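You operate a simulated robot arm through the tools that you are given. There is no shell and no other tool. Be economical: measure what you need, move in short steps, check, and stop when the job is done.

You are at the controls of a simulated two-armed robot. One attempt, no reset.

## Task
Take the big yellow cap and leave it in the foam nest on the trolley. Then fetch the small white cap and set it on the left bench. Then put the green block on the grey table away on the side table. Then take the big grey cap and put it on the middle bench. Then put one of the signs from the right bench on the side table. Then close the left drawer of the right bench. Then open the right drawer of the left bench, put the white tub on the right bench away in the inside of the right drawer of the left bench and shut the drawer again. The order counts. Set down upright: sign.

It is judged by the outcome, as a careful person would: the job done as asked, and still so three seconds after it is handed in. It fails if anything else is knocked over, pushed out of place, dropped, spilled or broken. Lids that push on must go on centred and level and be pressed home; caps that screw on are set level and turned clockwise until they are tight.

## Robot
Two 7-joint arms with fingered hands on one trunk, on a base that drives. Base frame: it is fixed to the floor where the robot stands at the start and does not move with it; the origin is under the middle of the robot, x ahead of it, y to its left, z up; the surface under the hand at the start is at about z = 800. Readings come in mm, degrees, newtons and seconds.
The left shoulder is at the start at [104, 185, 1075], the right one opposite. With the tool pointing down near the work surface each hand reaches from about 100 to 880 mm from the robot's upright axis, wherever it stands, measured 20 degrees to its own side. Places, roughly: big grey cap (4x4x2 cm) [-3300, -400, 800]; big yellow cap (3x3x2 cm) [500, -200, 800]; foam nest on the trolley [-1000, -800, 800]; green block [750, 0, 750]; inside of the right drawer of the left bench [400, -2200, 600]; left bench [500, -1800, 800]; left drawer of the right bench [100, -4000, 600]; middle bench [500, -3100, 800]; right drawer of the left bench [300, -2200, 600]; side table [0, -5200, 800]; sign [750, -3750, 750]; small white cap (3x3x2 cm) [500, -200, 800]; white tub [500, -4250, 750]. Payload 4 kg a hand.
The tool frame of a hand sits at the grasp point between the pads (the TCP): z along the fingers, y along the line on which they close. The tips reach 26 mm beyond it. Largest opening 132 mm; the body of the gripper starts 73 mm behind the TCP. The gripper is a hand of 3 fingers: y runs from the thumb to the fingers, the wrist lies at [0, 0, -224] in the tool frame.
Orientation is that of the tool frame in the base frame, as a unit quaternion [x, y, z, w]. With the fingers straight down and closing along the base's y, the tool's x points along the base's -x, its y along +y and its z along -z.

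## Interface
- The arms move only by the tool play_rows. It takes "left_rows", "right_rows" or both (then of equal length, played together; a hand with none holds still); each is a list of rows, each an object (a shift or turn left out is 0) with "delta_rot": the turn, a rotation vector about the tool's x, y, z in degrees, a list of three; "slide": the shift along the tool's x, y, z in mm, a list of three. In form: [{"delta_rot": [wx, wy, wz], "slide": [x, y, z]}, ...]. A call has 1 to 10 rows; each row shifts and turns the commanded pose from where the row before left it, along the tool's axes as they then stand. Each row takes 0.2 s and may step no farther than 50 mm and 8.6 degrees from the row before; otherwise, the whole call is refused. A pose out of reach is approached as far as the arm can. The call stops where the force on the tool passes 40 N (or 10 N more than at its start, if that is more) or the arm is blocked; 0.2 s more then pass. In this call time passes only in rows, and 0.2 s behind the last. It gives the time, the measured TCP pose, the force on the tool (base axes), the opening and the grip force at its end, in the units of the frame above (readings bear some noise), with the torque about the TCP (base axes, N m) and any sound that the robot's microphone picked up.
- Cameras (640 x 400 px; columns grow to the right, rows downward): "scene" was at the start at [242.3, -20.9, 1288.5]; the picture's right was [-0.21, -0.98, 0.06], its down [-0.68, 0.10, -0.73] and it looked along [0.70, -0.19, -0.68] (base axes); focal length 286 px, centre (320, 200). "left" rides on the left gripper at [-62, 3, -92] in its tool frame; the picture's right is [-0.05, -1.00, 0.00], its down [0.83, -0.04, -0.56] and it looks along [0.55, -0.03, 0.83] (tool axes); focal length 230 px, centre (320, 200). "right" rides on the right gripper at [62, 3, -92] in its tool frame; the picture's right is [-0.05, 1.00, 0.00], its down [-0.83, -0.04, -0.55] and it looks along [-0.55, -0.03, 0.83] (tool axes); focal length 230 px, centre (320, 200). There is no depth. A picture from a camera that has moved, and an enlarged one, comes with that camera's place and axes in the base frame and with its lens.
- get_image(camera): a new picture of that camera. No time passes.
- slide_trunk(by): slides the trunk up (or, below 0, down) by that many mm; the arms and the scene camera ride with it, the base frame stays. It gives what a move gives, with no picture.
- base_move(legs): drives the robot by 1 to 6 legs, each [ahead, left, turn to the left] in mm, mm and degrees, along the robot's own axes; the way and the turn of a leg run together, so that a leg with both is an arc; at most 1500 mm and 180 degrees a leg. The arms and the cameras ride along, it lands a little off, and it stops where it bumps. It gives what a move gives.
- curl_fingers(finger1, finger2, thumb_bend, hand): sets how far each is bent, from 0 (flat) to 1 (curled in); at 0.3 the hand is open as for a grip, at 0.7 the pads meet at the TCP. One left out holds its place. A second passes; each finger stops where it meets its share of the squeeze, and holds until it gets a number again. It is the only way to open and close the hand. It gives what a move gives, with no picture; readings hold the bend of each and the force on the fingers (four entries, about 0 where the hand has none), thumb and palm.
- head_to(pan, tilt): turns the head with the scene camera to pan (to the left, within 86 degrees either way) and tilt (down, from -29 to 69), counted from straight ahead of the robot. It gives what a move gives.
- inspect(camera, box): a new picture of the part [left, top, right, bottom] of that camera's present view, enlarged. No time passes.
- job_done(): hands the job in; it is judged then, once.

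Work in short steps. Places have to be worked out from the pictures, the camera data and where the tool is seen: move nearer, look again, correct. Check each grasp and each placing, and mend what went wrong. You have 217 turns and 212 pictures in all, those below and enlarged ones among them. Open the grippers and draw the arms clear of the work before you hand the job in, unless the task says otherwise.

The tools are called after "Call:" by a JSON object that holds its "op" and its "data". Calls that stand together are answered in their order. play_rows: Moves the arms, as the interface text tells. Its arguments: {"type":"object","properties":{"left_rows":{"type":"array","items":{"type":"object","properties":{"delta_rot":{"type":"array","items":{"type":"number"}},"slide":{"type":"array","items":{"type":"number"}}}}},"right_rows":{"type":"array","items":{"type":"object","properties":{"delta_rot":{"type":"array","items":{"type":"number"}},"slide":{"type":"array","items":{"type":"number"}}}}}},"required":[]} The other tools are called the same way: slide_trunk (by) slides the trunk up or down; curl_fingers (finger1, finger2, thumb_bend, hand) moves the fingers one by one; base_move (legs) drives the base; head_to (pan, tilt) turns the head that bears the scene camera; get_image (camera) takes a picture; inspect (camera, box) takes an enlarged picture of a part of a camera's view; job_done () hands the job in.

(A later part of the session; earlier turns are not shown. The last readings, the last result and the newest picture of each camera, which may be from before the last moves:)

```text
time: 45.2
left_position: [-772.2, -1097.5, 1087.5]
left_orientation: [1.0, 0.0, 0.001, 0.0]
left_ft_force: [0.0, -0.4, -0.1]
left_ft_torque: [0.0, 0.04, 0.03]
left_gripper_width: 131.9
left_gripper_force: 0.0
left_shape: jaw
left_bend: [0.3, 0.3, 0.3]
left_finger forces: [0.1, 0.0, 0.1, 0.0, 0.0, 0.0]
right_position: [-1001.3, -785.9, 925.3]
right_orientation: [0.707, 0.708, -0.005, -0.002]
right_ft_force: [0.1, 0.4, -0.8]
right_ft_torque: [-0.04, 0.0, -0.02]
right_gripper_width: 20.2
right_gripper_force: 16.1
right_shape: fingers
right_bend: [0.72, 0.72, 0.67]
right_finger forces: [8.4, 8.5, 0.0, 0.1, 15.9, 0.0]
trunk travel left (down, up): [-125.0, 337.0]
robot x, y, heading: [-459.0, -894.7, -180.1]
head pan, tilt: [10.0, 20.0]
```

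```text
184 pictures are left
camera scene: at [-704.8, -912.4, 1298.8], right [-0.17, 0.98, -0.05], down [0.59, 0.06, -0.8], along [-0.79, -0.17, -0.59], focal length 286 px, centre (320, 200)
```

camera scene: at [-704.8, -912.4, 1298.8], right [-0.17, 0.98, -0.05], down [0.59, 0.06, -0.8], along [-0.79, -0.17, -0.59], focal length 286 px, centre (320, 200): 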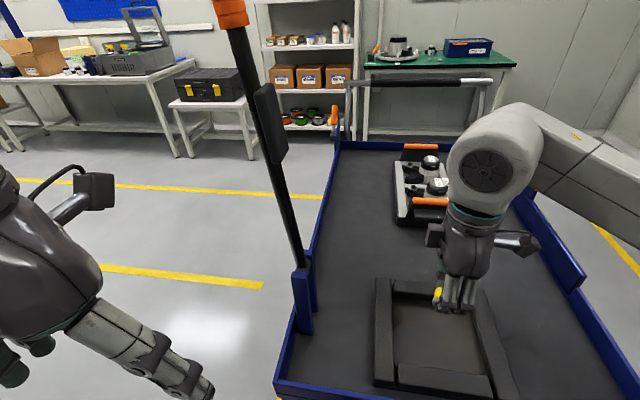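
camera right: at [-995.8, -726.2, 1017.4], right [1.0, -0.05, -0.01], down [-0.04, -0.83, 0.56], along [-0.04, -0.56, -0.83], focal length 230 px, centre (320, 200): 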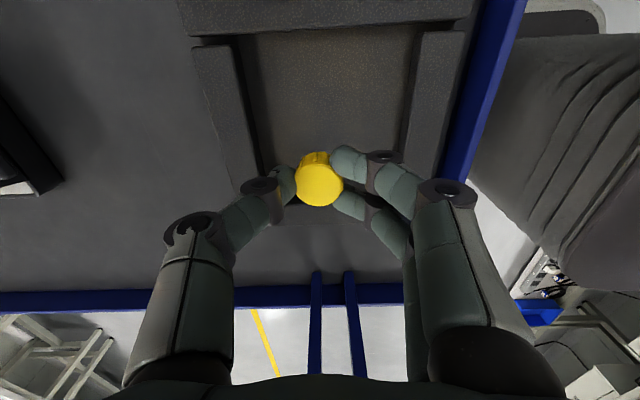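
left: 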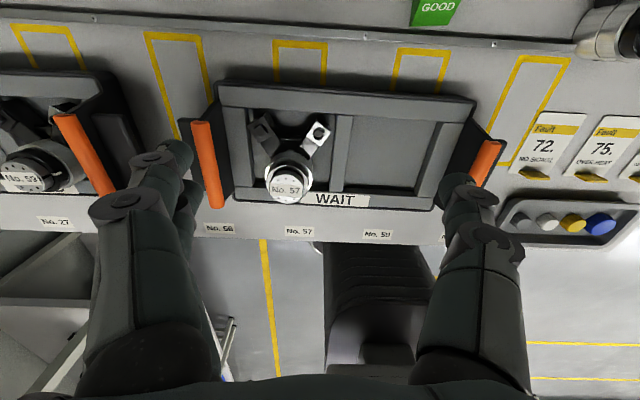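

Nest interior centre ≈(-987,-803). I correct and descend to about z=845.

Call:
{"op": "play_rows", "data": {"right_rows": [{"slide": [-15, 12, 10]}, {"slide": [0, 0, 35]}, {"slide": [0, 0, 25]}, {"slide": [0, 0, 10]}]}}

Call:
{"op": "inspect", "data": {"camera": "right", "box": [200, 80, 440, 230]}}

Call:
{"op": "inspect", "data": {"camera": "scene", "box": [360, 250, 540, 363]}}

```text
time: 46.2
left_position: [-773.9, -1098.4, 1087.5]
left_orientation: [1.0, 0.0, 0.002, 0.0]
left_ft_force: [0.2, 0.6, -0.6]
left_ft_torque: [0.03, -0.03, 0.0]
left_gripper_width: 131.7
left_gripper_force: 0.1
left_shape: jaw
left_bend: [0.3, 0.3, 0.3]
left_finger forces: [0.0, 0.0, 0.0, 0.0, 0.1, 0.0]
right_position: [-992.2, -802.7, 846.2]
right_orientation: [0.706, 0.708, -0.004, -0.002]
right_ft_force: [0.6, -0.1, -0.3]
right_ft_torque: [0.0, -0.04, 0.01]
right_gripper_width: 19.9
right_gripper_force: 17.1
right_shape: fingers
right_bend: [0.72, 0.72, 0.67]
right_finger forces: [8.3, 8.8, 0.1, 0.0, 15.7, 0.0]
trunk travel left (down, up): [-125.0, 337.0]
robot x, y, heading: [-463.7, -893.6, -180.1]
head pan, tilt: [10.0, 20.0]
```

```text
2.67 times, centred on (320, 155) of right
camera zoom: at [-985.8, -741.4, 938.6], right [1.0, -0.05, -0.01], down [-0.04, -0.83, 0.56], along [-0.03, -0.56, -0.83], focal length 614 px, centre (320, 320)
```

zoom: 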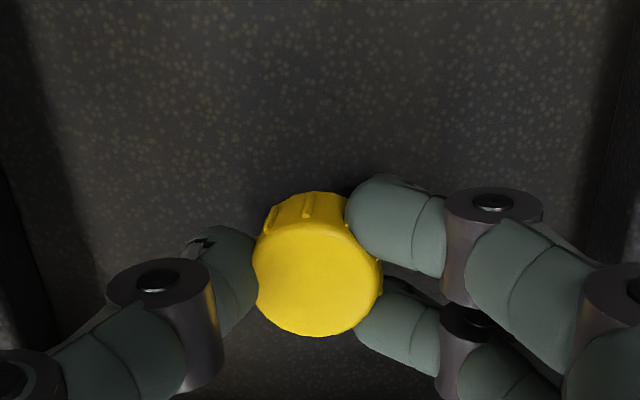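

```text
3.54 times, centred on (450, 306) of scene
camera zoom: at [-705.0, -913.1, 1298.8], right [-0.17, 0.98, -0.05], down [0.59, 0.06, -0.8], along [-0.79, -0.17, -0.59], focal length 1012 px, centre (-140, -177)
```

zoom: 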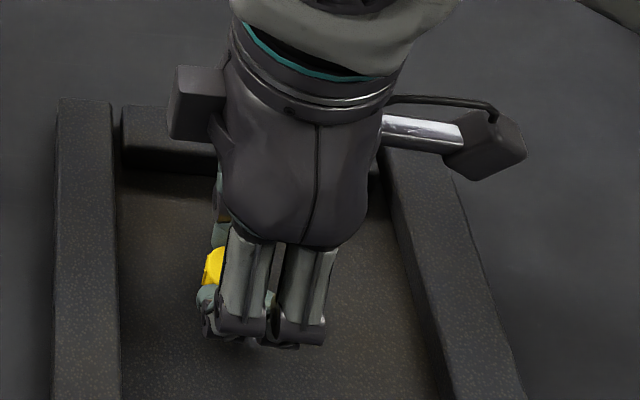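

Still above the floor. I descend in small steps until contact.

Call:
{"op": "play_rows", "data": {"right_rows": [{"slide": [0, 0, 4]}, {"slide": [0, 0, 4]}, {"slide": [0, 0, 4]}]}}

Call:
{"op": "inspect", "data": {"camera": "right", "box": [200, 80, 440, 230]}}

```text
time: 47.0
left_position: [-772.7, -1098.6, 1088.3]
left_orientation: [1.0, 0.0, 0.0, 0.001]
left_ft_force: [0.2, 0.6, -1.1]
left_ft_torque: [-0.03, -0.01, -0.02]
left_gripper_width: 132.0
left_gripper_force: 0.1
left_shape: jaw
left_bend: [0.3, 0.3, 0.3]
left_finger forces: [0.0, 0.0, 0.0, 0.0, 0.1, 0.1]
right_position: [-990.7, -801.2, 837.3]
right_orientation: [0.707, 0.707, -0.006, -0.002]
right_ft_force: [-2.7, 1.6, 9.5]
right_ft_torque: [0.08, 0.21, -0.02]
right_gripper_width: 20.2
right_gripper_force: 19.6
right_shape: fingers
right_bend: [0.72, 0.72, 0.67]
right_finger forces: [8.6, 8.7, 0.0, 0.1, 22.2, 0.0]
trunk travel left (down, up): [-125.0, 337.0]
robot x, y, heading: [-459.7, -895.1, -179.8]
head pan, tilt: [10.0, 20.0]
```

```text
2.67 times, centred on (320, 155) of right
camera zoom: at [-984.7, -741.4, 929.4], right [1.0, -0.05, -0.01], down [-0.04, -0.83, 0.56], along [-0.04, -0.56, -0.83], focal length 614 px, centre (320, 320)
```

zoom: 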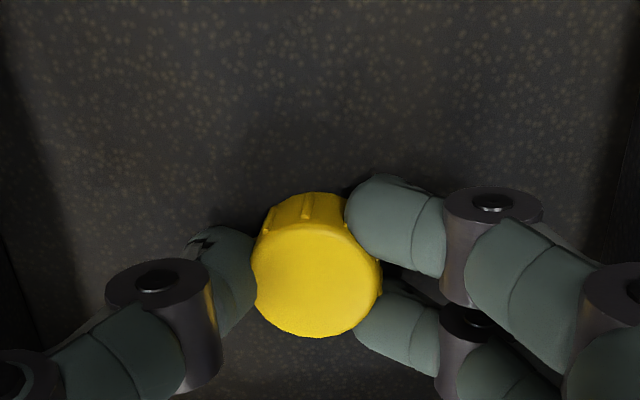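

Contact (9.5 N up) at z=837: the cap rests on the nest floor. I release, with the hand raised 2 mm.

Call:
{"op": "play_rows", "data": {"right_rows": [{"slide": [0, 0, -2]}]}}

Call:
{"op": "curl_fingers", "data": {"hand": "right", "finger1": 0.5, "finger2": 0.5, "thumb_bend": 0.5}}

Call:
{"op": "play_rows", "data": {"right_rows": [{"slide": [0, 0, -20]}, {"slide": [0, 0, -40]}, {"slide": [0, 0, -45]}, {"slide": [0, 0, -45]}, {"slide": [0, 0, -45]}]}}

Call:
{"op": "get_image", "data": {"camera": "right"}}

```text
time: 47.4
left_position: [-774.1, -1099.6, 1087.1]
left_orientation: [1.0, 0.0, 0.001, -0.001]
left_ft_force: [-0.4, -0.2, 0.5]
left_ft_torque: [0.01, -0.02, -0.01]
left_gripper_width: 131.9
left_gripper_force: 0.0
left_shape: jaw
left_bend: [0.3, 0.3, 0.3]
left_finger forces: [0.0, 0.0, 0.0, 0.0, 0.0, 0.1]
right_position: [-990.2, -800.6, 838.4]
right_orientation: [0.707, 0.707, -0.004, -0.002]
right_ft_force: [-3.4, -0.3, 4.7]
right_ft_torque: [0.0, 0.17, -0.04]
right_gripper_width: 19.8
right_gripper_force: 18.2
right_shape: fingers
right_bend: [0.72, 0.72, 0.67]
right_finger forces: [8.4, 8.6, 0.1, 0.0, 19.3, 0.0]
trunk travel left (down, up): [-125.0, 337.0]
robot x, y, heading: [-460.1, -894.7, -179.8]
head pan, tilt: [10.0, 20.0]
```

```text
time: 48.4
left_position: [-770.7, -1098.8, 1086.5]
left_orientation: [1.0, 0.001, 0.0, -0.001]
left_ft_force: [-0.1, 0.7, 1.3]
left_ft_torque: [0.0, 0.01, 0.02]
left_gripper_width: 131.7
left_gripper_force: 0.0
left_shape: jaw
left_bend: [0.3, 0.3, 0.3]
left_finger forces: [0.1, 0.0, 0.0, 0.1, 0.0, 0.1]
right_position: [-989.8, -803.3, 839.6]
right_orientation: [0.706, 0.708, -0.006, -0.002]
right_ft_force: [-6.6, -0.7, 32.9]
right_ft_torque: [0.0, -0.86, 0.0]
right_gripper_width: 58.3
right_gripper_force: 16.1
right_shape: fingers
right_bend: [0.58, 0.58, 0.5]
right_finger forces: [15.5, 16.3, 0.1, 0.0, 0.8, 0.1]
trunk travel left (down, up): [-125.0, 337.0]
robot x, y, heading: [-465.6, -895.7, -179.8]
head pan, tilt: [10.0, 20.0]
```

```text
time: 49.6
left_position: [-772.3, -1098.3, 1086.5]
left_orientation: [1.0, 0.0, 0.0, 0.0]
left_ft_force: [-0.1, 0.6, 0.2]
left_ft_torque: [-0.02, 0.04, -0.01]
left_gripper_width: 132.2
left_gripper_force: 0.0
left_shape: jaw
left_bend: [0.3, 0.3, 0.3]
left_finger forces: [0.0, 0.1, 0.0, 0.1, 0.1, 0.1]
right_position: [-988.4, -802.5, 1033.2]
right_orientation: [0.706, 0.708, -0.005, -0.002]
right_ft_force: [-0.3, 0.1, -0.4]
right_ft_torque: [0.04, 0.02, 0.02]
right_gripper_width: 67.6
right_gripper_force: 0.1
right_shape: fingers
right_bend: [0.5, 0.5, 0.5]
right_finger forces: [0.1, 0.0, 0.0, 0.0, 0.0, 0.0]
trunk travel left (down, up): [-125.0, 337.0]
robot x, y, heading: [-464.0, -894.5, -179.8]
head pan, tilt: [10.0, 20.0]
```

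```text
180 pictures are left
camera right: at [-983.1, -741.5, 1124.9], right [1.0, -0.05, -0.01], down [-0.04, -0.83, 0.56], along [-0.03, -0.56, -0.83], focal length 230 px, centre (320, 200)
```

right: 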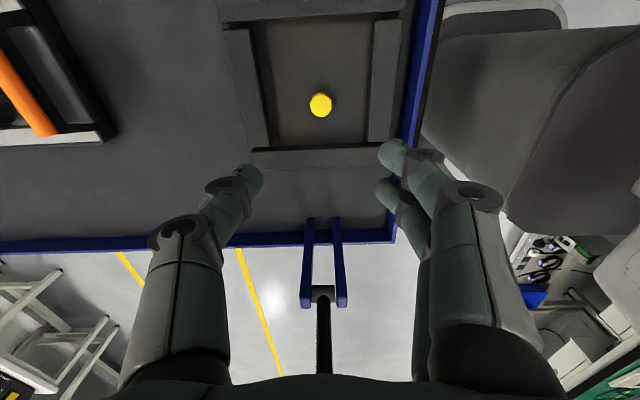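

Yellow cap sits in the nest. I drive back to the starting place for the white cap.

Call:
{"op": "base_move", "data": {"legs": [[-260, 0, 0], [0, -895, 0], [0, 0, 180], [200, 0, 0]]}}

Call:
{"op": "head_to", "data": {"pan": -13, "tilt": 27}}

Call:
{"op": "get_image", "data": {"camera": "right"}}

Call:
{"op": "get_image", "data": {"camera": "scene"}}

```text
time: 64.2
left_position: [296.2, 203.1, 1086.2]
left_orientation: [-0.008, 1.0, 0.0, -0.001]
left_ft_force: [-0.2, -0.2, 0.3]
left_ft_torque: [-0.01, 0.02, 0.0]
left_gripper_width: 131.8
left_gripper_force: 0.0
left_shape: jaw
left_bend: [0.3, 0.3, 0.3]
left_finger forces: [0.1, 0.1, 0.1, 0.0, 0.1, 0.1]
right_position: [516.7, -91.8, 1032.4]
right_orientation: [0.714, -0.7, 0.003, -0.004]
right_ft_force: [0.6, 0.2, -0.4]
right_ft_torque: [-0.02, 0.03, 0.02]
right_gripper_width: 67.5
right_gripper_force: 0.1
right_shape: fingers
right_bend: [0.5, 0.5, 0.5]
right_finger forces: [0.1, 0.0, 0.0, 0.0, 0.0, 0.0]
trunk travel left (down, up): [-125.0, 337.0]
robot x, y, heading: [-13.0, -8.7, 1.3]
head pan, tilt: [10.0, 20.0]
```

```text
time: 65.1
left_position: [295.2, 203.2, 1087.2]
left_orientation: [-0.008, 1.0, 0.0, 0.0]
left_ft_force: [0.1, 0.1, 0.1]
left_ft_torque: [0.01, 0.0, 0.0]
left_gripper_width: 132.1
left_gripper_force: 0.0
left_shape: jaw
left_bend: [0.3, 0.3, 0.3]
left_finger forces: [0.0, 0.1, 0.0, 0.1, 0.1, 0.0]
right_position: [516.0, -91.1, 1031.9]
right_orientation: [0.714, -0.7, 0.002, -0.006]
right_ft_force: [0.3, -0.2, 0.9]
right_ft_torque: [-0.04, 0.02, 0.0]
right_gripper_width: 67.5
right_gripper_force: 0.0
right_shape: fingers
right_bend: [0.5, 0.5, 0.5]
right_finger forces: [0.0, 0.1, 0.1, 0.0, 0.1, 0.1]
trunk travel left (down, up): [-125.0, 337.0]
robot x, y, heading: [-9.6, -9.2, 0.8]
head pan, tilt: [-13.0, 27.0]
```

```text
179 pictures are left
camera right: at [514.7, -154.2, 1124.2], right [-1.0, 0.03, -0.01], down [0.02, 0.83, 0.56], along [0.03, 0.56, -0.83], focal length 230 px, centre (320, 200)
```

right: 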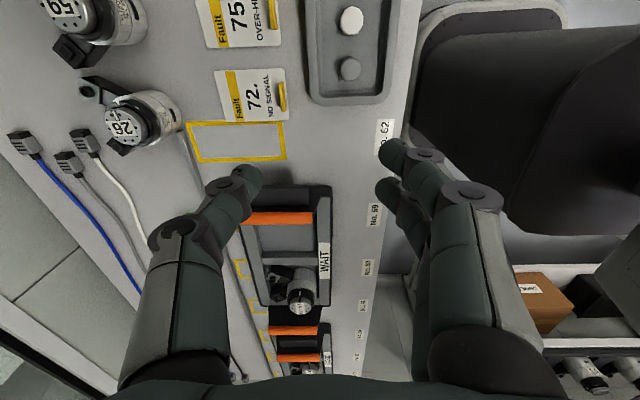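

```text
178 pictures are left
camera scene: at [230.1, -22.6, 1288.8], right [-0.2, -0.98, 0.06], down [-0.68, 0.09, -0.73], along [0.71, -0.19, -0.68], focal length 286 px, centre (320, 200)
```

scene: 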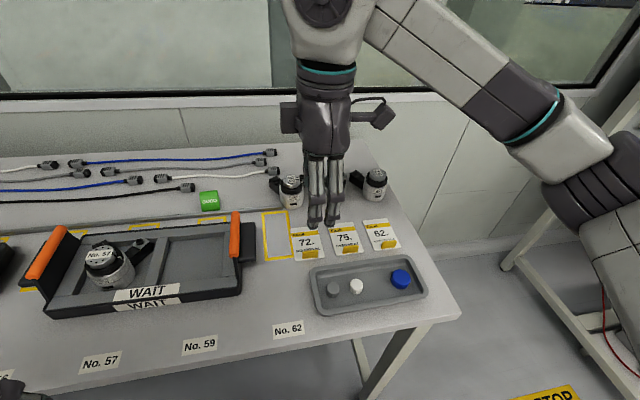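

White cap at about (484,-174). I narrow the fingers and go above it.

Call:
{"op": "curl_fingers", "data": {"hand": "right", "finger1": 0.57, "finger2": 0.57, "thumb_bend": 0.57}}

Call:
{"op": "play_rows", "data": {"right_rows": [{"slide": [27.5, 11, 20]}, {"slide": [27.5, 11, 20]}, {"slide": [27.5, 11, 20]}, {"slide": [0, 0, 40]}, {"slide": [0, 0, 40]}, {"slide": [0, 0, 38]}]}}

Call:
{"op": "get_image", "data": {"camera": "right"}}

```text
time: 66.1
left_position: [296.9, 203.0, 1086.5]
left_orientation: [-0.009, 1.0, 0.0, -0.001]
left_ft_force: [0.4, 0.4, 0.3]
left_ft_torque: [0.02, -0.02, -0.03]
left_gripper_width: 131.7
left_gripper_force: 0.1
left_shape: jaw
left_bend: [0.3, 0.3, 0.3]
left_finger forces: [0.0, 0.1, 0.1, 0.0, 0.0, 0.1]
right_position: [515.8, -90.8, 1032.9]
right_orientation: [0.714, -0.7, 0.002, -0.004]
right_ft_force: [-0.4, -0.2, -0.2]
right_ft_torque: [-0.02, 0.02, -0.01]
right_gripper_width: 48.4
right_gripper_force: 0.0
right_shape: fingers
right_bend: [0.56, 0.56, 0.56]
right_finger forces: [0.0, 0.0, 0.1, 0.1, 0.1, 0.0]
trunk travel left (down, up): [-125.0, 337.0]
robot x, y, heading: [-11.9, -4.9, 1.0]
head pan, tilt: [-13.0, 27.0]
```

```text
time: 67.5
left_position: [294.4, 200.9, 1087.6]
left_orientation: [-0.007, 1.0, 0.0, 0.0]
left_ft_force: [0.6, -0.3, 0.0]
left_ft_torque: [0.0, -0.02, -0.05]
left_gripper_width: 132.0
left_gripper_force: 0.0
left_shape: jaw
left_bend: [0.3, 0.3, 0.3]
left_finger forces: [0.0, 0.0, 0.0, 0.1, 0.1, 0.0]
right_position: [488.8, -174.1, 853.9]
right_orientation: [0.715, -0.7, 0.001, -0.007]
right_ft_force: [0.1, -3.1, 8.8]
right_ft_torque: [-0.08, -0.35, -0.1]
right_gripper_width: 47.7
right_gripper_force: 4.1
right_shape: fingers
right_bend: [0.56, 0.56, 0.56]
right_finger forces: [0.0, 0.1, 0.0, 0.0, 8.4, 0.0]
trunk travel left (down, up): [-125.0, 337.0]
robot x, y, heading: [-12.4, -6.7, 1.0]
head pan, tilt: [-13.0, 27.0]
```

```text
177 pictures are left
camera right: at [486.1, -238.4, 946.0], right [-1.0, 0.03, -0.01], down [0.02, 0.83, 0.56], along [0.03, 0.56, -0.83], focal length 230 px, centre (320, 200)
```

right: 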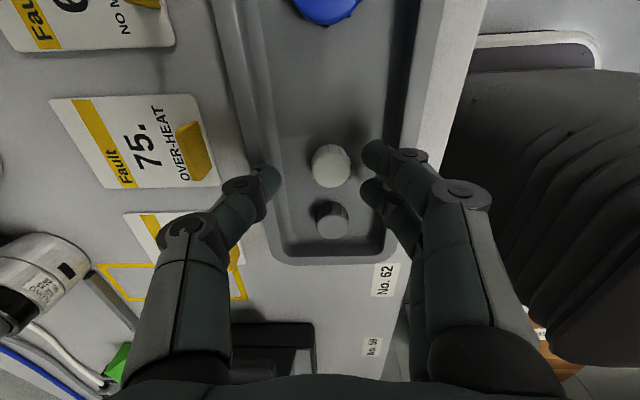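

The thumb touches the tray's far rim; the hand is ~6 mm too far in x. I lift, correct, and narrow slightly.

Call:
{"op": "play_rows", "data": {"right_rows": [{"slide": [0, 0, -12]}, {"slide": [-2, 5.5, 0]}]}}

Call:
{"op": "curl_fingers", "data": {"hand": "right", "finger1": 0.6, "finger2": 0.6, "thumb_bend": 0.6}}

Call:
{"op": "play_rows", "data": {"right_rows": [{"slide": [0, 0, 8]}, {"slide": [0, 0, 7]}]}}

Call:
{"op": "inspect", "data": {"camera": "right", "box": [220, 110, 420, 235]}}

```text
time: 68.1
left_position: [296.2, 202.8, 1087.7]
left_orientation: [-0.008, 1.0, 0.0, 0.001]
left_ft_force: [0.0, 1.0, -0.6]
left_ft_torque: [-0.02, -0.01, 0.02]
left_gripper_width: 131.6
left_gripper_force: 0.1
left_shape: jaw
left_bend: [0.3, 0.3, 0.3]
left_finger forces: [0.0, 0.0, 0.1, 0.0, 0.0, 0.1]
right_position: [481.0, -172.1, 865.0]
right_orientation: [0.714, -0.701, 0.002, -0.005]
right_ft_force: [-0.1, 0.2, 0.6]
right_ft_torque: [0.01, -0.02, -0.01]
right_gripper_width: 48.7
right_gripper_force: 0.1
right_shape: fingers
right_bend: [0.56, 0.56, 0.56]
right_finger forces: [0.0, 0.0, 0.0, 0.0, 0.0, 0.1]
trunk travel left (down, up): [-125.0, 337.0]
robot x, y, heading: [-12.6, -6.6, 1.1]
head pan, tilt: [-13.0, 27.0]
```

```text
time: 69.1
left_position: [295.9, 202.3, 1087.0]
left_orientation: [-0.008, 1.0, 0.0, -0.001]
left_ft_force: [0.4, 0.0, -0.2]
left_ft_torque: [0.01, 0.02, -0.02]
left_gripper_width: 131.8
left_gripper_force: 0.1
left_shape: jaw
left_bend: [0.3, 0.3, 0.3]
left_finger forces: [0.0, 0.1, 0.0, 0.1, 0.0, 0.0]
right_position: [481.5, -172.0, 864.8]
right_orientation: [0.714, -0.7, 0.002, -0.004]
right_ft_force: [-0.8, -0.5, 0.1]
right_ft_torque: [0.02, -0.02, 0.01]
right_gripper_width: 35.6
right_gripper_force: 0.0
right_shape: fingers
right_bend: [0.6, 0.6, 0.6]
right_finger forces: [0.0, 0.0, 0.0, 0.1, 0.0, 0.0]
trunk travel left (down, up): [-125.0, 337.0]
robot x, y, heading: [-11.9, -4.7, 1.1]
head pan, tilt: [-13.0, 27.0]
```

```text
time: 69.7
left_position: [294.9, 202.1, 1087.0]
left_orientation: [-0.008, 1.0, 0.0, -0.001]
left_ft_force: [-0.7, 0.8, 0.6]
left_ft_torque: [-0.02, 0.01, 0.0]
left_gripper_width: 132.0
left_gripper_force: 0.1
left_shape: jaw
left_bend: [0.3, 0.3, 0.3]
left_finger forces: [0.1, 0.1, 0.1, 0.0, 0.1, 0.1]
right_position: [480.8, -171.3, 848.7]
right_orientation: [0.714, -0.701, 0.001, -0.004]
right_ft_force: [0.1, 0.4, -0.2]
right_ft_torque: [0.01, 0.01, 0.01]
right_gripper_width: 35.6
right_gripper_force: 0.2
right_shape: fingers
right_bend: [0.6, 0.6, 0.6]
right_finger forces: [0.1, 0.1, 0.0, 0.0, 0.0, 0.1]
trunk travel left (down, up): [-125.0, 337.0]
robot x, y, heading: [-13.7, -5.6, 1.4]
head pan, tilt: [-13.0, 27.0]
```

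```text
3.20 times, centred on (320, 172) of right
camera zoom: at [480.1, -235.0, 941.9], right [-1.0, 0.03, -0.01], down [0.02, 0.83, 0.56], along [0.03, 0.56, -0.83], focal length 736 px, centre (320, 288)
```

zoom: 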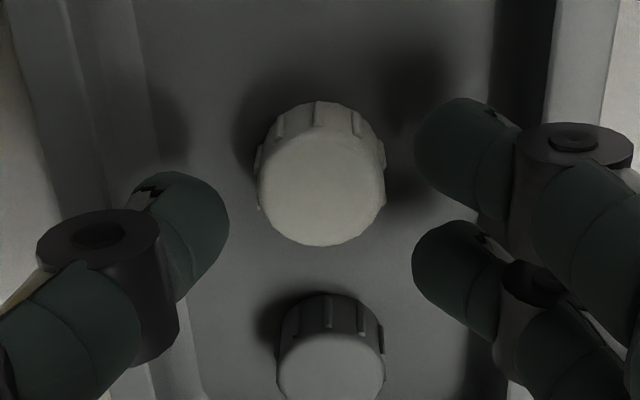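

Centred in x; I shift 3 mm toward -y and go down to grasp height, then close.

Call:
{"op": "play_rows", "data": {"right_rows": [{"slide": [3, 0, 5]}, {"slide": [0, 0, 5]}]}}

Call:
{"op": "curl_fingers", "data": {"hand": "right", "finger1": 0.68, "finger2": 0.68, "thumb_bend": 0.68}}

Call:
{"op": "inspect", "data": {"camera": "right", "box": [220, 110, 420, 235]}}

```text
time: 70.3
left_position: [295.7, 202.3, 1086.6]
left_orientation: [-0.009, 1.0, 0.0, -0.001]
left_ft_force: [0.1, -0.1, 0.2]
left_ft_torque: [0.01, -0.02, 0.01]
left_gripper_width: 132.3
left_gripper_force: 0.0
left_shape: jaw
left_bend: [0.3, 0.3, 0.3]
left_finger forces: [0.1, 0.1, 0.0, 0.0, 0.0, 0.0]
right_position: [482.0, -174.5, 839.9]
right_orientation: [0.714, -0.7, 0.002, -0.005]
right_ft_force: [0.8, 0.8, -0.8]
right_ft_torque: [0.04, 0.02, 0.0]
right_gripper_width: 35.3
right_gripper_force: 0.0
right_shape: fingers
right_bend: [0.6, 0.6, 0.6]
right_finger forces: [0.0, 0.1, 0.0, 0.0, 0.0, 0.1]
trunk travel left (down, up): [-125.0, 337.0]
robot x, y, heading: [-8.7, -8.8, 1.2]
head pan, tilt: [-13.0, 27.0]
```

```text
time: 71.3
left_position: [295.3, 202.6, 1086.7]
left_orientation: [-0.007, 1.0, 0.0, 0.0]
left_ft_force: [0.3, -0.2, 0.1]
left_ft_torque: [0.0, 0.03, -0.01]
left_gripper_width: 132.0
left_gripper_force: 0.0
left_shape: jaw
left_bend: [0.3, 0.3, 0.3]
left_finger forces: [0.0, 0.0, 0.0, 0.0, 0.0, 0.1]
right_position: [482.0, -175.0, 839.8]
right_orientation: [0.714, -0.7, 0.001, -0.004]
right_ft_force: [-0.1, 0.5, 0.4]
right_ft_torque: [0.0, 0.02, 0.01]
right_gripper_width: 18.9
right_gripper_force: 3.9
right_shape: fingers
right_bend: [0.66, 0.65, 0.66]
right_finger forces: [1.3, 2.3, 0.0, 0.0, 4.1, 0.1]
trunk travel left (down, up): [-125.0, 337.0]
robot x, y, heading: [-10.2, -6.0, 1.2]
head pan, tilt: [-13.0, 27.0]
```

```text
3.20 times, centred on (320, 172) of right
camera zoom: at [479.8, -237.7, 931.8], right [-1.0, 0.03, -0.01], down [0.02, 0.83, 0.56], along [0.03, 0.56, -0.83], focal length 736 px, centre (320, 288)
```

zoom: 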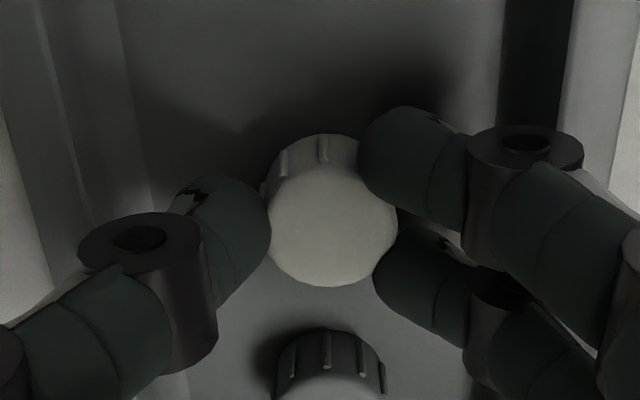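

Good three-point contact. I firm up to 0.73 and lift.

Call:
{"op": "curl_fingers", "data": {"hand": "right", "finger1": 0.73, "finger2": 0.73, "thumb_bend": 0.73}}

Call:
{"op": "play_rows", "data": {"right_rows": [{"slide": [0, 0, -10]}, {"slide": [0, 0, -30]}, {"slide": [0, 0, -40]}, {"slide": [0, 0, -45]}, {"slide": [0, 20, -45]}]}}

Call:
{"op": "get_image", "data": {"camera": "right"}}

```text
time: 72.3
left_position: [295.7, 202.0, 1087.1]
left_orientation: [-0.008, 1.0, 0.0, -0.001]
left_ft_force: [0.2, -0.2, 0.3]
left_ft_torque: [0.01, 0.06, 0.02]
left_gripper_width: 132.0
left_gripper_force: 0.0
left_shape: jaw
left_bend: [0.3, 0.3, 0.3]
left_finger forces: [0.0, 0.0, 0.0, 0.0, 0.0, 0.0]
right_position: [481.8, -174.1, 840.2]
right_orientation: [0.713, -0.701, 0.002, -0.004]
right_ft_force: [0.5, 0.5, 0.3]
right_ft_torque: [0.02, 0.02, 0.02]
right_gripper_width: 14.9
right_gripper_force: 10.6
right_shape: fingers
right_bend: [0.71, 0.7, 0.68]
right_finger forces: [4.6, 6.3, 0.0, 0.0, 10.5, 0.0]
trunk travel left (down, up): [-125.0, 337.0]
robot x, y, heading: [-12.3, -5.8, 1.2]
head pan, tilt: [-13.0, 27.0]
```

```text
time: 73.5
left_position: [294.9, 203.0, 1087.2]
left_orientation: [-0.007, 1.0, -0.001, 0.0]
left_ft_force: [-1.2, -0.5, -1.4]
left_ft_torque: [0.02, -0.04, 0.01]
left_gripper_width: 131.9
left_gripper_force: 0.1
left_shape: jaw
left_bend: [0.3, 0.3, 0.3]
left_finger forces: [0.0, 0.0, 0.0, 0.1, 0.0, 0.1]
right_position: [457.9, -172.0, 1012.0]
right_orientation: [0.715, -0.7, 0.002, -0.004]
right_ft_force: [-0.5, -0.4, -0.2]
right_ft_torque: [0.0, -0.03, -0.05]
right_gripper_width: 15.1
right_gripper_force: 10.8
right_shape: fingers
right_bend: [0.71, 0.7, 0.68]
right_finger forces: [4.7, 6.4, 0.0, 0.1, 10.7, 0.0]
trunk travel left (down, up): [-125.0, 337.0]
robot x, y, heading: [-13.9, -3.5, 1.2]
head pan, tilt: [-13.0, 27.0]
```

```text
174 pictures are left
camera right: at [455.1, -235.9, 1103.6], right [-1.0, 0.03, -0.01], down [0.02, 0.83, 0.56], along [0.03, 0.56, -0.83], focal length 230 px, centre (320, 200)
```

right: 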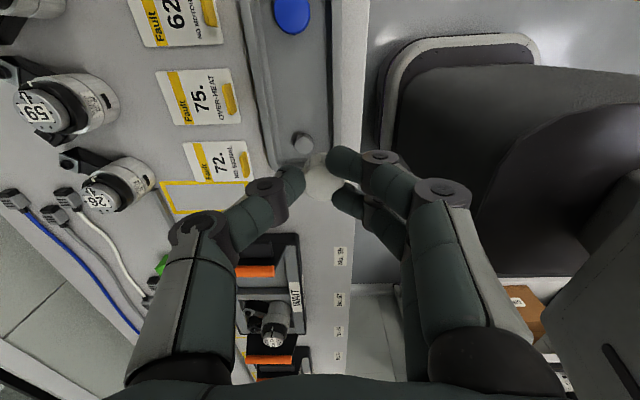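

White cap held. I back out of the bench and strafe right toward the left bench, then look.

Call:
{"op": "play_rows", "data": {"right_rows": [{"slide": [0, 40, -20]}, {"slide": [0, 40, 0]}, {"slide": [0, 20, 0]}]}}

Call:
{"op": "base_move", "data": {"legs": [[-300, 0, 0], [0, -1400, 0]]}}

Call:
{"op": "head_to", "data": {"pan": -20, "tilt": 15}}

Call:
{"op": "get_image", "data": {"camera": "scene"}}

```text
time: 74.3
left_position: [295.9, 201.8, 1086.8]
left_orientation: [-0.007, 1.0, -0.001, -0.001]
left_ft_force: [-0.1, 0.1, -0.4]
left_ft_torque: [-0.02, -0.01, 0.02]
left_gripper_width: 132.0
left_gripper_force: 0.1
left_shape: jaw
left_bend: [0.3, 0.3, 0.3]
left_finger forces: [0.0, 0.0, 0.0, 0.0, 0.0, 0.0]
right_position: [357.6, -176.9, 1029.5]
right_orientation: [0.714, -0.7, 0.001, -0.004]
right_ft_force: [-0.3, 0.6, 0.3]
right_ft_torque: [0.0, 0.0, 0.01]
right_gripper_width: 14.8
right_gripper_force: 11.1
right_shape: fingers
right_bend: [0.71, 0.7, 0.68]
right_finger forces: [4.7, 6.6, 0.1, 0.0, 10.5, 0.0]
trunk travel left (down, up): [-125.0, 337.0]
robot x, y, heading: [-12.2, -4.7, 1.2]
head pan, tilt: [-13.0, 27.0]
```

```text
time: 83.0
left_position: [15.0, -1220.1, 1088.5]
left_orientation: [-0.004, 1.0, 0.0, -0.001]
left_ft_force: [0.2, 0.2, -0.1]
left_ft_torque: [0.02, 0.02, 0.0]
left_gripper_width: 132.0
left_gripper_force: 0.1
left_shape: jaw
left_bend: [0.3, 0.3, 0.3]
left_finger forces: [0.0, 0.0, 0.1, 0.0, 0.0, 0.0]
right_position: [76.1, -1600.4, 1028.4]
right_orientation: [0.711, -0.703, 0.002, -0.004]
right_ft_force: [0.8, 1.0, -0.3]
right_ft_torque: [0.03, 0.01, -0.03]
right_gripper_width: 14.9
right_gripper_force: 11.2
right_shape: fingers
right_bend: [0.71, 0.7, 0.68]
right_finger forces: [4.6, 6.6, 0.0, 0.0, 10.5, 0.0]
trunk travel left (down, up): [-125.0, 337.0]
robot x, y, heading: [-298.5, -1425.0, 1.0]
head pan, tilt: [-13.0, 27.0]
```

```text
time: 83.8
left_position: [15.3, -1220.5, 1087.0]
left_orientation: [-0.004, 1.0, 0.0, -0.001]
left_ft_force: [0.3, 0.1, -0.6]
left_ft_torque: [-0.03, 0.01, 0.01]
left_gripper_width: 131.9
left_gripper_force: 0.1
left_shape: jaw
left_bend: [0.3, 0.3, 0.3]
left_finger forces: [0.1, 0.0, 0.1, 0.1, 0.0, 0.0]
right_position: [75.4, -1600.1, 1027.8]
right_orientation: [0.711, -0.703, 0.002, -0.005]
right_ft_force: [-0.5, 0.6, 1.5]
right_ft_torque: [-0.02, 0.01, 0.03]
right_gripper_width: 14.8
right_gripper_force: 10.7
right_shape: fingers
right_bend: [0.71, 0.7, 0.68]
right_finger forces: [4.7, 6.6, 0.1, 0.1, 10.5, 0.1]
trunk travel left (down, up): [-125.0, 337.0]
robot x, y, heading: [-293.9, -1428.8, 0.7]
head pan, tilt: [-20.0, 15.0]
```

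```text
173 pictures are left
camera scene: at [-47.4, -1456.2, 1307.7], right [-0.32, -0.94, 0.1], down [-0.51, 0.08, -0.86], along [0.8, -0.32, -0.51], focal length 286 px, centre (320, 200)
```

scene: 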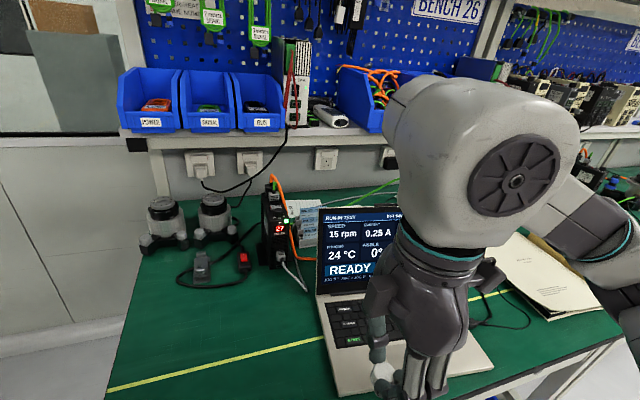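

Free area on the green bench's left front around (260,-1430). I shift the base left and slightly ahead.

Call:
{"op": "base_move", "data": {"legs": [[0, 170, 0], [70, 0, 0]]}}

Call:
{"op": "get_image", "data": {"camera": "right"}}

Call:
{"op": "get_image", "data": {"camera": "scene"}}

```text
time: 85.8
left_position: [86.7, -1053.3, 1086.8]
left_orientation: [-0.001, 1.0, -0.001, -0.001]
left_ft_force: [-0.5, -0.4, 0.6]
left_ft_torque: [-0.03, -0.02, 0.0]
left_gripper_width: 132.0
left_gripper_force: 0.0
left_shape: jaw
left_bend: [0.3, 0.3, 0.3]
left_finger forces: [0.0, 0.0, 0.0, 0.0, 0.1, 0.0]
right_position: [143.7, -1433.9, 1028.8]
right_orientation: [0.709, -0.705, 0.001, -0.004]
right_ft_force: [0.2, -0.2, 0.0]
right_ft_torque: [0.01, 0.02, 0.03]
right_gripper_width: 15.1
right_gripper_force: 10.8
right_shape: fingers
right_bend: [0.71, 0.7, 0.68]
right_finger forces: [4.7, 6.6, 0.0, 0.0, 10.4, 0.0]
trunk travel left (down, up): [-125.0, 337.0]
robot x, y, heading: [-221.1, -1256.6, 0.2]
head pan, tilt: [-20.0, 15.0]
```

```text
172 pictures are left
camera right: at [141.5, -1497.1, 1120.9], right [-1.0, 0.05, -0.01], down [0.03, 0.83, 0.56], along [0.03, 0.56, -0.83], focal length 230 px, centre (320, 200)
```

right: 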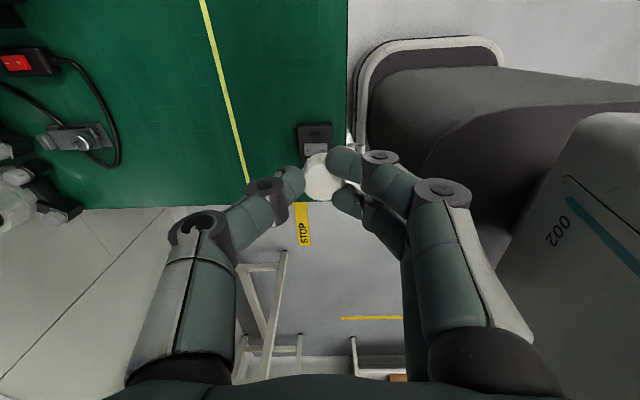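

```text
171 pictures are left
camera scene: at [21.7, -1289.3, 1307.6], right [-0.32, -0.94, 0.1], down [-0.51, 0.08, -0.86], along [0.8, -0.33, -0.51], focal length 286 px, centre (320, 200)
```

scene: 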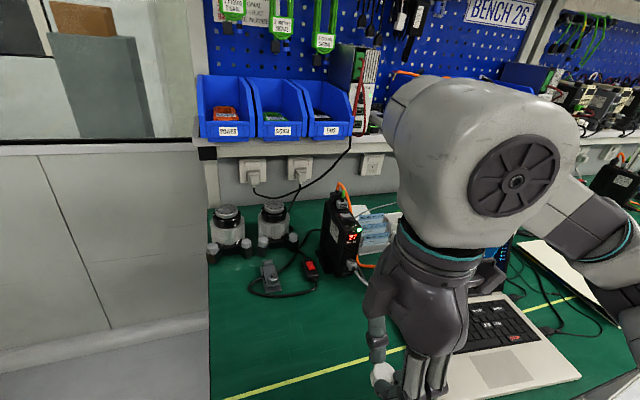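

There's a small device at the bench's front-left corner (~154,-1387). I'll set the cap at about (300,-1435), which is clear.

Call:
{"op": "play_rows", "data": {"right_rows": [{"slide": [0, -39, 0]}, {"slide": [0, -39, 0]}, {"slide": [0, -39, 20]}, {"slide": [0, -39, 25]}, {"slide": [0, 0, 40]}, {"slide": [0, 0, 40]}, {"slide": [0, 0, 40]}]}}

Call:
{"op": "get_image", "data": {"camera": "right"}}

```text
time: 87.4
left_position: [85.0, -1055.1, 1086.5]
left_orientation: [-0.002, 1.0, 0.001, -0.001]
left_ft_force: [0.2, -1.0, 0.5]
left_ft_torque: [0.01, 0.03, -0.03]
left_gripper_width: 132.2
left_gripper_force: 0.0
left_shape: jaw
left_bend: [0.3, 0.3, 0.3]
left_finger forces: [0.1, 0.1, 0.0, 0.0, 0.1, 0.0]
right_position: [301.0, -1432.8, 863.5]
right_orientation: [0.709, -0.705, 0.002, -0.005]
right_ft_force: [0.0, -0.4, 0.0]
right_ft_torque: [-0.01, 0.02, 0.03]
right_gripper_width: 14.7
right_gripper_force: 10.6
right_shape: fingers
right_bend: [0.71, 0.7, 0.68]
right_finger forces: [4.8, 6.7, 0.0, 0.1, 10.3, 0.0]
trunk travel left (down, up): [-125.0, 337.0]
robot x, y, heading: [-225.9, -1258.2, 0.3]
head pan, tilt: [-20.0, 15.0]
```

```text
170 pictures are left
camera right: at [298.2, -1496.4, 955.1], right [-1.0, 0.05, -0.01], down [0.03, 0.83, 0.56], along [0.03, 0.56, -0.83], focal length 230 px, centre (320, 200)
```

right: 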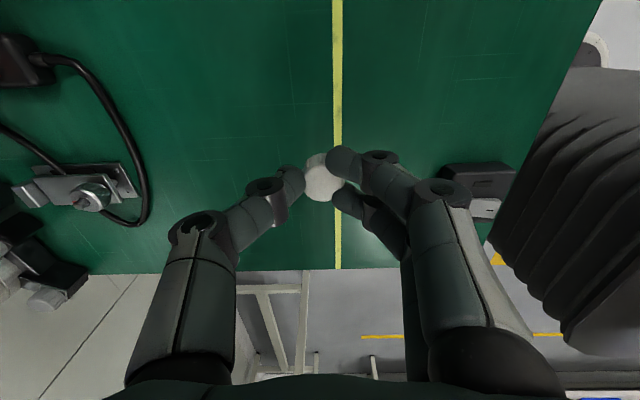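

Clear around. Descend to contact.

Call:
{"op": "play_rows", "data": {"right_rows": [{"slide": [0, 0, 10]}, {"slide": [0, 0, 5]}, {"slide": [0, 0, 4]}]}}

Call:
{"op": "inspect", "data": {"camera": "right", "box": [220, 110, 420, 235]}}

```text
time: 88.2
left_position: [84.7, -1054.1, 1087.2]
left_orientation: [-0.002, 1.0, 0.0, -0.001]
left_ft_force: [0.0, 0.4, -0.1]
left_ft_torque: [0.03, 0.01, -0.02]
left_gripper_width: 131.8
left_gripper_force: 0.1
left_shape: jaw
left_bend: [0.3, 0.3, 0.3]
left_finger forces: [0.0, 0.0, 0.1, 0.1, 0.0, 0.0]
right_position: [300.8, -1432.3, 845.0]
right_orientation: [0.709, -0.705, 0.002, -0.004]
right_ft_force: [0.1, 0.1, -0.4]
right_ft_torque: [0.02, 0.02, 0.01]
right_gripper_width: 14.8
right_gripper_force: 11.1
right_shape: fingers
right_bend: [0.71, 0.7, 0.68]
right_finger forces: [4.8, 6.6, 0.0, 0.0, 10.5, 0.0]
trunk travel left (down, up): [-125.0, 337.0]
robot x, y, heading: [-227.3, -1261.8, 0.4]
head pan, tilt: [-20.0, 15.0]
```

```text
3.20 times, centred on (320, 172) of right
camera zoom: at [298.0, -1495.3, 937.5], right [-1.0, 0.05, -0.01], down [0.03, 0.83, 0.56], along [0.03, 0.56, -0.83], focal length 736 px, centre (320, 288)
```

zoom: 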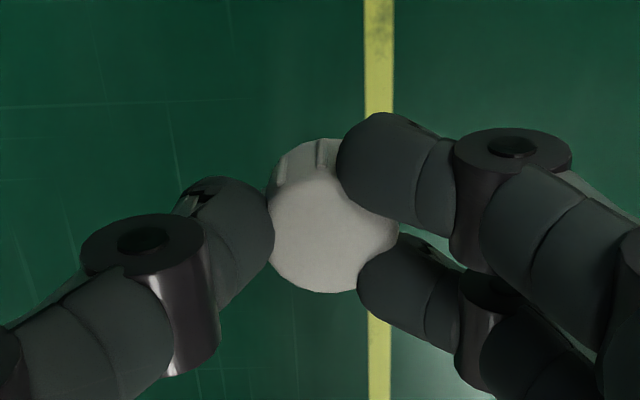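

No contact yet. Continue in 3 mm steps.

Call:
{"op": "play_rows", "data": {"right_rows": [{"slide": [0, 0, 3]}, {"slide": [0, 0, 3]}, {"slide": [0, 0, 3]}]}}

```text
time: 89.0
left_position: [84.3, -1053.7, 1086.0]
left_orientation: [-0.002, 1.0, 0.0, -0.001]
left_ft_force: [-0.2, 0.1, -0.6]
left_ft_torque: [0.01, 0.01, -0.01]
left_gripper_width: 132.0
left_gripper_force: 0.0
left_shape: jaw
left_bend: [0.3, 0.3, 0.3]
left_finger forces: [0.1, 0.0, 0.0, 0.0, 0.1, 0.0]
right_position: [300.6, -1432.1, 835.3]
right_orientation: [0.709, -0.705, 0.002, -0.005]
right_ft_force: [-1.1, 0.2, -0.3]
right_ft_torque: [-0.02, 0.02, -0.02]
right_gripper_width: 14.4
right_gripper_force: 10.8
right_shape: fingers
right_bend: [0.71, 0.7, 0.68]
right_finger forces: [4.9, 6.8, 0.1, 0.1, 10.4, 0.0]
trunk travel left (down, up): [-125.0, 337.0]
robot x, y, heading: [-226.9, -1258.2, 0.8]
head pan, tilt: [-20.0, 15.0]
```

Call:
{"op": "play_rows", "data": {"right_rows": [{"slide": [0, 0, 3]}, {"slide": [0, 0, 3]}, {"slide": [0, 0, 3]}]}}

Call:
{"op": "inspect", "data": {"camera": "right", "box": [220, 110, 420, 235]}}

```text
time: 89.8
left_position: [83.7, -1055.7, 1087.5]
left_orientation: [-0.003, 1.0, 0.0, -0.001]
left_ft_force: [0.5, -0.8, -0.5]
left_ft_torque: [-0.01, -0.01, 0.01]
left_gripper_width: 131.8
left_gripper_force: 0.1
left_shape: jaw
left_bend: [0.3, 0.3, 0.3]
left_finger forces: [0.0, 0.0, 0.1, 0.0, 0.0, 0.0]
right_position: [300.5, -1432.0, 827.4]
right_orientation: [0.709, -0.705, 0.002, -0.005]
right_ft_force: [-0.2, 0.5, -0.6]
right_ft_torque: [-0.02, -0.01, -0.01]
right_gripper_width: 14.5
right_gripper_force: 10.9
right_shape: fingers
right_bend: [0.71, 0.7, 0.68]
right_finger forces: [4.8, 6.8, 0.1, 0.0, 10.4, 0.1]
trunk travel left (down, up): [-125.0, 337.0]
robot x, y, heading: [-226.6, -1260.2, 0.1]
head pan, tilt: [-20.0, 15.0]
```

```text
3.20 times, centred on (320, 172) of right
camera zoom: at [298.0, -1495.2, 919.8], right [-1.0, 0.05, -0.01], down [0.03, 0.83, 0.56], along [0.03, 0.56, -0.83], focal length 736 px, centre (320, 288)
```

zoom: 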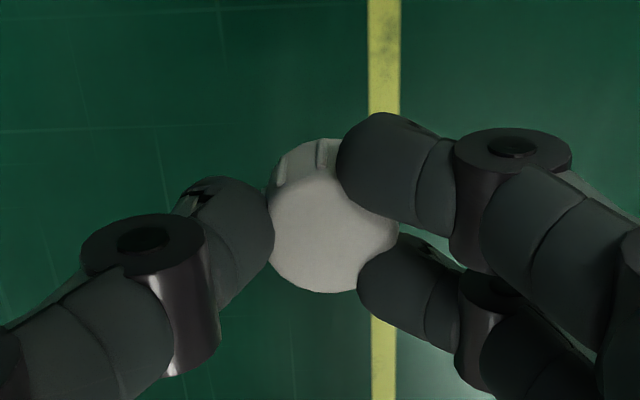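

Bench surface is lower than thought. I continue down in 4 mm steps with the force stop.

Call:
{"op": "play_rows", "data": {"right_rows": [{"slide": [0, 0, 4]}, {"slide": [0, 0, 4]}, {"slide": [0, 0, 4]}, {"slide": [0, 0, 4]}]}}

Call:
{"op": "inspect", "data": {"camera": "right", "box": [220, 110, 420, 235]}}

```text
time: 90.8
left_position: [84.6, -1054.8, 1087.3]
left_orientation: [-0.002, 1.0, 0.0, -0.001]
left_ft_force: [-0.3, -0.1, -0.2]
left_ft_torque: [0.02, 0.01, 0.01]
left_gripper_width: 131.7
left_gripper_force: 0.0
left_shape: jaw
left_bend: [0.3, 0.3, 0.3]
left_finger forces: [0.0, 0.1, 0.0, 0.0, 0.1, 0.0]
right_position: [300.4, -1432.2, 812.9]
right_orientation: [0.709, -0.705, 0.002, -0.004]
right_ft_force: [0.1, 0.3, 0.2]
right_ft_torque: [-0.03, 0.02, -0.01]
right_gripper_width: 14.8
right_gripper_force: 11.2
right_shape: fingers
right_bend: [0.71, 0.7, 0.68]
right_finger forces: [4.8, 6.8, 0.0, 0.0, 10.4, 0.0]
trunk travel left (down, up): [-125.0, 337.0]
robot x, y, heading: [-224.4, -1255.8, 0.3]
head pan, tilt: [-20.0, 15.0]
```

```text
3.20 times, centred on (320, 172) of right
camera zoom: at [298.7, -1495.5, 904.6], right [-1.0, 0.05, -0.01], down [0.03, 0.83, 0.56], along [0.03, 0.56, -0.83], focal length 736 px, centre (320, 288)
```

zoom: 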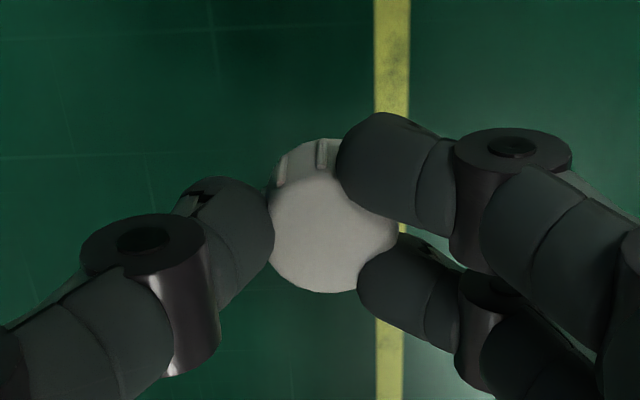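

Parallax puts the surface at about z≈750. Continue down.

Call:
{"op": "play_rows", "data": {"right_rows": [{"slide": [0, 0, 5]}, {"slide": [0, 0, 5]}, {"slide": [0, 0, 5]}, {"slide": [0, 0, 4]}, {"slide": [0, 0, 3]}]}}

```text
time: 92.0
left_position: [85.2, -1054.4, 1087.4]
left_orientation: [-0.002, 1.0, -0.001, -0.001]
left_ft_force: [-0.2, 0.0, 0.3]
left_ft_torque: [0.02, -0.04, 0.0]
left_gripper_width: 132.0
left_gripper_force: 0.0
left_shape: jaw
left_bend: [0.3, 0.3, 0.3]
left_finger forces: [0.1, 0.1, 0.1, 0.1, 0.0, 0.1]
right_position: [301.3, -1432.6, 791.3]
right_orientation: [0.709, -0.705, 0.002, -0.004]
right_ft_force: [-0.8, 0.5, -0.2]
right_ft_torque: [0.02, -0.02, -0.05]
right_gripper_width: 15.0
right_gripper_force: 11.0
right_shape: fingers
right_bend: [0.71, 0.7, 0.68]
right_finger forces: [4.9, 6.8, 0.0, 0.0, 10.3, 0.0]
trunk travel left (down, up): [-125.0, 337.0]
robot x, y, heading: [-224.7, -1258.2, 0.5]
head pan, tilt: [-20.0, 15.0]
```

Call:
{"op": "play_rows", "data": {"right_rows": [{"slide": [0, 0, 2]}, {"slide": [0, 0, 2]}, {"slide": [0, 0, 2]}]}}

Call:
{"op": "inspect", "data": {"camera": "right", "box": [220, 110, 420, 235]}}

```text
time: 92.8
left_position: [84.1, -1054.7, 1087.3]
left_orientation: [-0.002, 1.0, 0.0, -0.001]
left_ft_force: [-0.4, 0.3, 0.3]
left_ft_torque: [0.02, -0.01, -0.01]
left_gripper_width: 132.0
left_gripper_force: 0.0
left_shape: jaw
left_bend: [0.3, 0.3, 0.3]
left_finger forces: [0.1, 0.0, 0.0, 0.0, 0.0, 0.0]
right_position: [301.6, -1433.6, 784.0]
right_orientation: [0.708, -0.706, 0.002, -0.004]
right_ft_force: [0.0, -0.9, -0.3]
right_ft_torque: [-0.03, -0.01, -0.01]
right_gripper_width: 14.6
right_gripper_force: 11.2
right_shape: fingers
right_bend: [0.71, 0.7, 0.68]
right_finger forces: [4.9, 6.8, 0.0, 0.0, 10.3, 0.1]
trunk travel left (down, up): [-125.0, 337.0]
robot x, y, heading: [-228.9, -1258.5, 0.7]
head pan, tilt: [-20.0, 15.0]
```

```text
3.20 times, centred on (320, 172) of right
camera zoom: at [298.3, -1496.0, 876.4], right [-1.0, 0.05, -0.01], down [0.03, 0.83, 0.56], along [0.03, 0.56, -0.83], focal length 736 px, centre (320, 288)
```

zoom: 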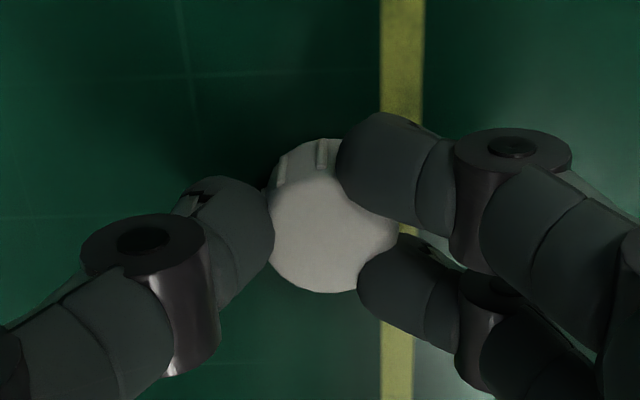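

Call:
{"op": "play_rows", "data": {"right_rows": [{"slide": [0, 0, 3]}, {"slide": [0, 0, 3]}, {"slide": [0, 0, 2]}, {"slide": [0, 0, 2]}]}}

```text
time: 93.8
left_position: [82.1, -1054.2, 1089.0]
left_orientation: [-0.002, 1.0, 0.001, 0.0]
left_ft_force: [-0.1, -0.1, 0.5]
left_ft_torque: [0.03, 0.01, -0.04]
left_gripper_width: 132.2
left_gripper_force: 0.0
left_shape: jaw
left_bend: [0.3, 0.3, 0.3]
left_finger forces: [0.0, 0.0, 0.0, 0.1, 0.1, 0.0]
right_position: [301.1, -1432.0, 779.1]
right_orientation: [0.709, -0.705, 0.003, -0.008]
right_ft_force: [0.5, -5.8, 31.0]
right_ft_torque: [-0.12, -0.14, -0.03]
right_gripper_width: 14.4
right_gripper_force: 22.0
right_shape: fingers
right_bend: [0.72, 0.71, 0.69]
right_finger forces: [10.6, 10.5, 0.1, 0.0, 23.1, 0.0]
trunk travel left (down, up): [-125.0, 337.0]
robot x, y, heading: [-223.7, -1258.9, 0.3]
head pan, tilt: [-20.0, 15.0]
```

Contact. I relieve pressure, then open slightly, rise, and open further.

Call:
{"op": "play_rows", "data": {"right_rows": [{"slide": [0, 0, -4]}]}}

Call:
{"op": "curl_fingers", "data": {"hand": "right", "finger1": 0.61, "finger2": 0.61, "thumb_bend": 0.61}}

Call:
{"op": "play_rows", "data": {"right_rows": [{"slide": [0, 0, -10]}, {"slide": [0, 0, -40]}, {"slide": [0, 0, -45]}, {"slide": [0, 0, -45]}, {"slide": [0, 0, -45]}, {"slide": [0, 0, -45]}]}}

Call:
{"op": "get_image", "data": {"camera": "right"}}

```text
time: 94.2
left_position: [83.8, -1054.2, 1087.6]
left_orientation: [-0.001, 1.0, -0.001, 0.0]
left_ft_force: [-0.2, -1.2, 0.0]
left_ft_torque: [0.0, 0.0, 0.0]
left_gripper_width: 131.8
left_gripper_force: 0.1
left_shape: jaw
left_bend: [0.3, 0.3, 0.3]
left_finger forces: [0.0, 0.0, 0.1, 0.0, 0.0, 0.0]
right_position: [300.5, -1433.5, 778.3]
right_orientation: [0.709, -0.706, 0.002, -0.005]
right_ft_force: [4.4, -2.5, 19.5]
right_ft_torque: [-0.04, -0.21, -0.07]
right_gripper_width: 15.0
right_gripper_force: 17.7
right_shape: fingers
right_bend: [0.72, 0.71, 0.69]
right_finger forces: [7.8, 8.7, 0.0, 0.1, 18.8, 0.0]
trunk travel left (down, up): [-125.0, 337.0]
robot x, y, heading: [-227.2, -1256.7, 0.6]
head pan, tilt: [-20.0, 15.0]
```

```text
time: 95.2
left_position: [82.6, -1053.9, 1087.6]
left_orientation: [-0.002, 1.0, 0.0, 0.0]
left_ft_force: [0.5, 0.4, -0.3]
left_ft_torque: [-0.01, -0.01, 0.01]
left_gripper_width: 132.1
left_gripper_force: 0.2
left_shape: jaw
left_bend: [0.3, 0.3, 0.3]
left_finger forces: [0.1, 0.0, 0.0, 0.0, 0.1, 0.0]
right_position: [300.6, -1432.4, 779.4]
right_orientation: [0.709, -0.705, 0.002, -0.005]
right_ft_force: [2.6, -2.4, 25.3]
right_ft_torque: [-0.08, -0.17, -0.07]
right_gripper_width: 19.0
right_gripper_force: 14.2
right_shape: fingers
right_bend: [0.66, 0.66, 0.64]
right_finger forces: [5.3, 6.9, 0.1, 0.0, 15.7, 0.0]
trunk travel left (down, up): [-125.0, 337.0]
robot x, y, heading: [-228.6, -1258.7, 0.4]
head pan, tilt: [-20.0, 15.0]
```

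```text
time: 96.6
left_position: [83.9, -1054.1, 1087.8]
left_orientation: [-0.001, 1.0, -0.001, 0.0]
left_ft_force: [-0.6, 1.0, 0.4]
left_ft_torque: [-0.04, 0.0, 0.01]
left_gripper_width: 132.0
left_gripper_force: 0.1
left_shape: jaw
left_bend: [0.3, 0.3, 0.3]
left_finger forces: [0.1, 0.0, 0.1, 0.0, 0.1, 0.0]
right_position: [297.8, -1434.9, 1009.3]
right_orientation: [0.709, -0.705, 0.002, -0.005]
right_ft_force: [0.0, -1.3, -1.1]
right_ft_torque: [0.01, 0.0, -0.02]
right_gripper_width: 31.1
right_gripper_force: 0.2
right_shape: fingers
right_bend: [0.61, 0.61, 0.61]
right_finger forces: [0.0, 0.1, 0.0, 0.0, 0.0, 0.0]
trunk travel left (down, up): [-125.0, 337.0]
robot x, y, heading: [-222.8, -1256.0, 0.4]
head pan, tilt: [-20.0, 15.0]
```

```text
165 pictures are left
camera right: at [296.3, -1498.3, 1100.1], right [-1.0, 0.05, -0.01], down [0.03, 0.83, 0.56], along [0.03, 0.56, -0.83], focal length 230 px, centre (320, 200)
```

right: 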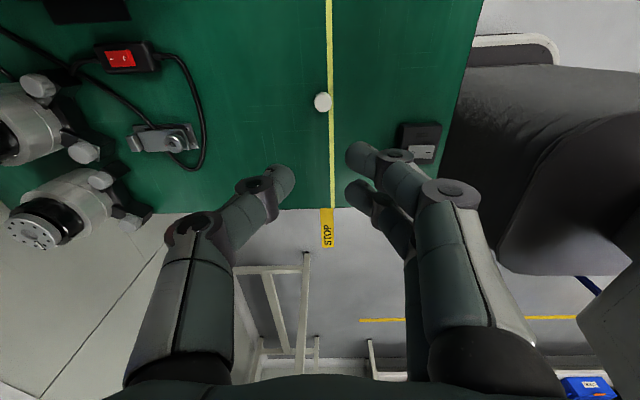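

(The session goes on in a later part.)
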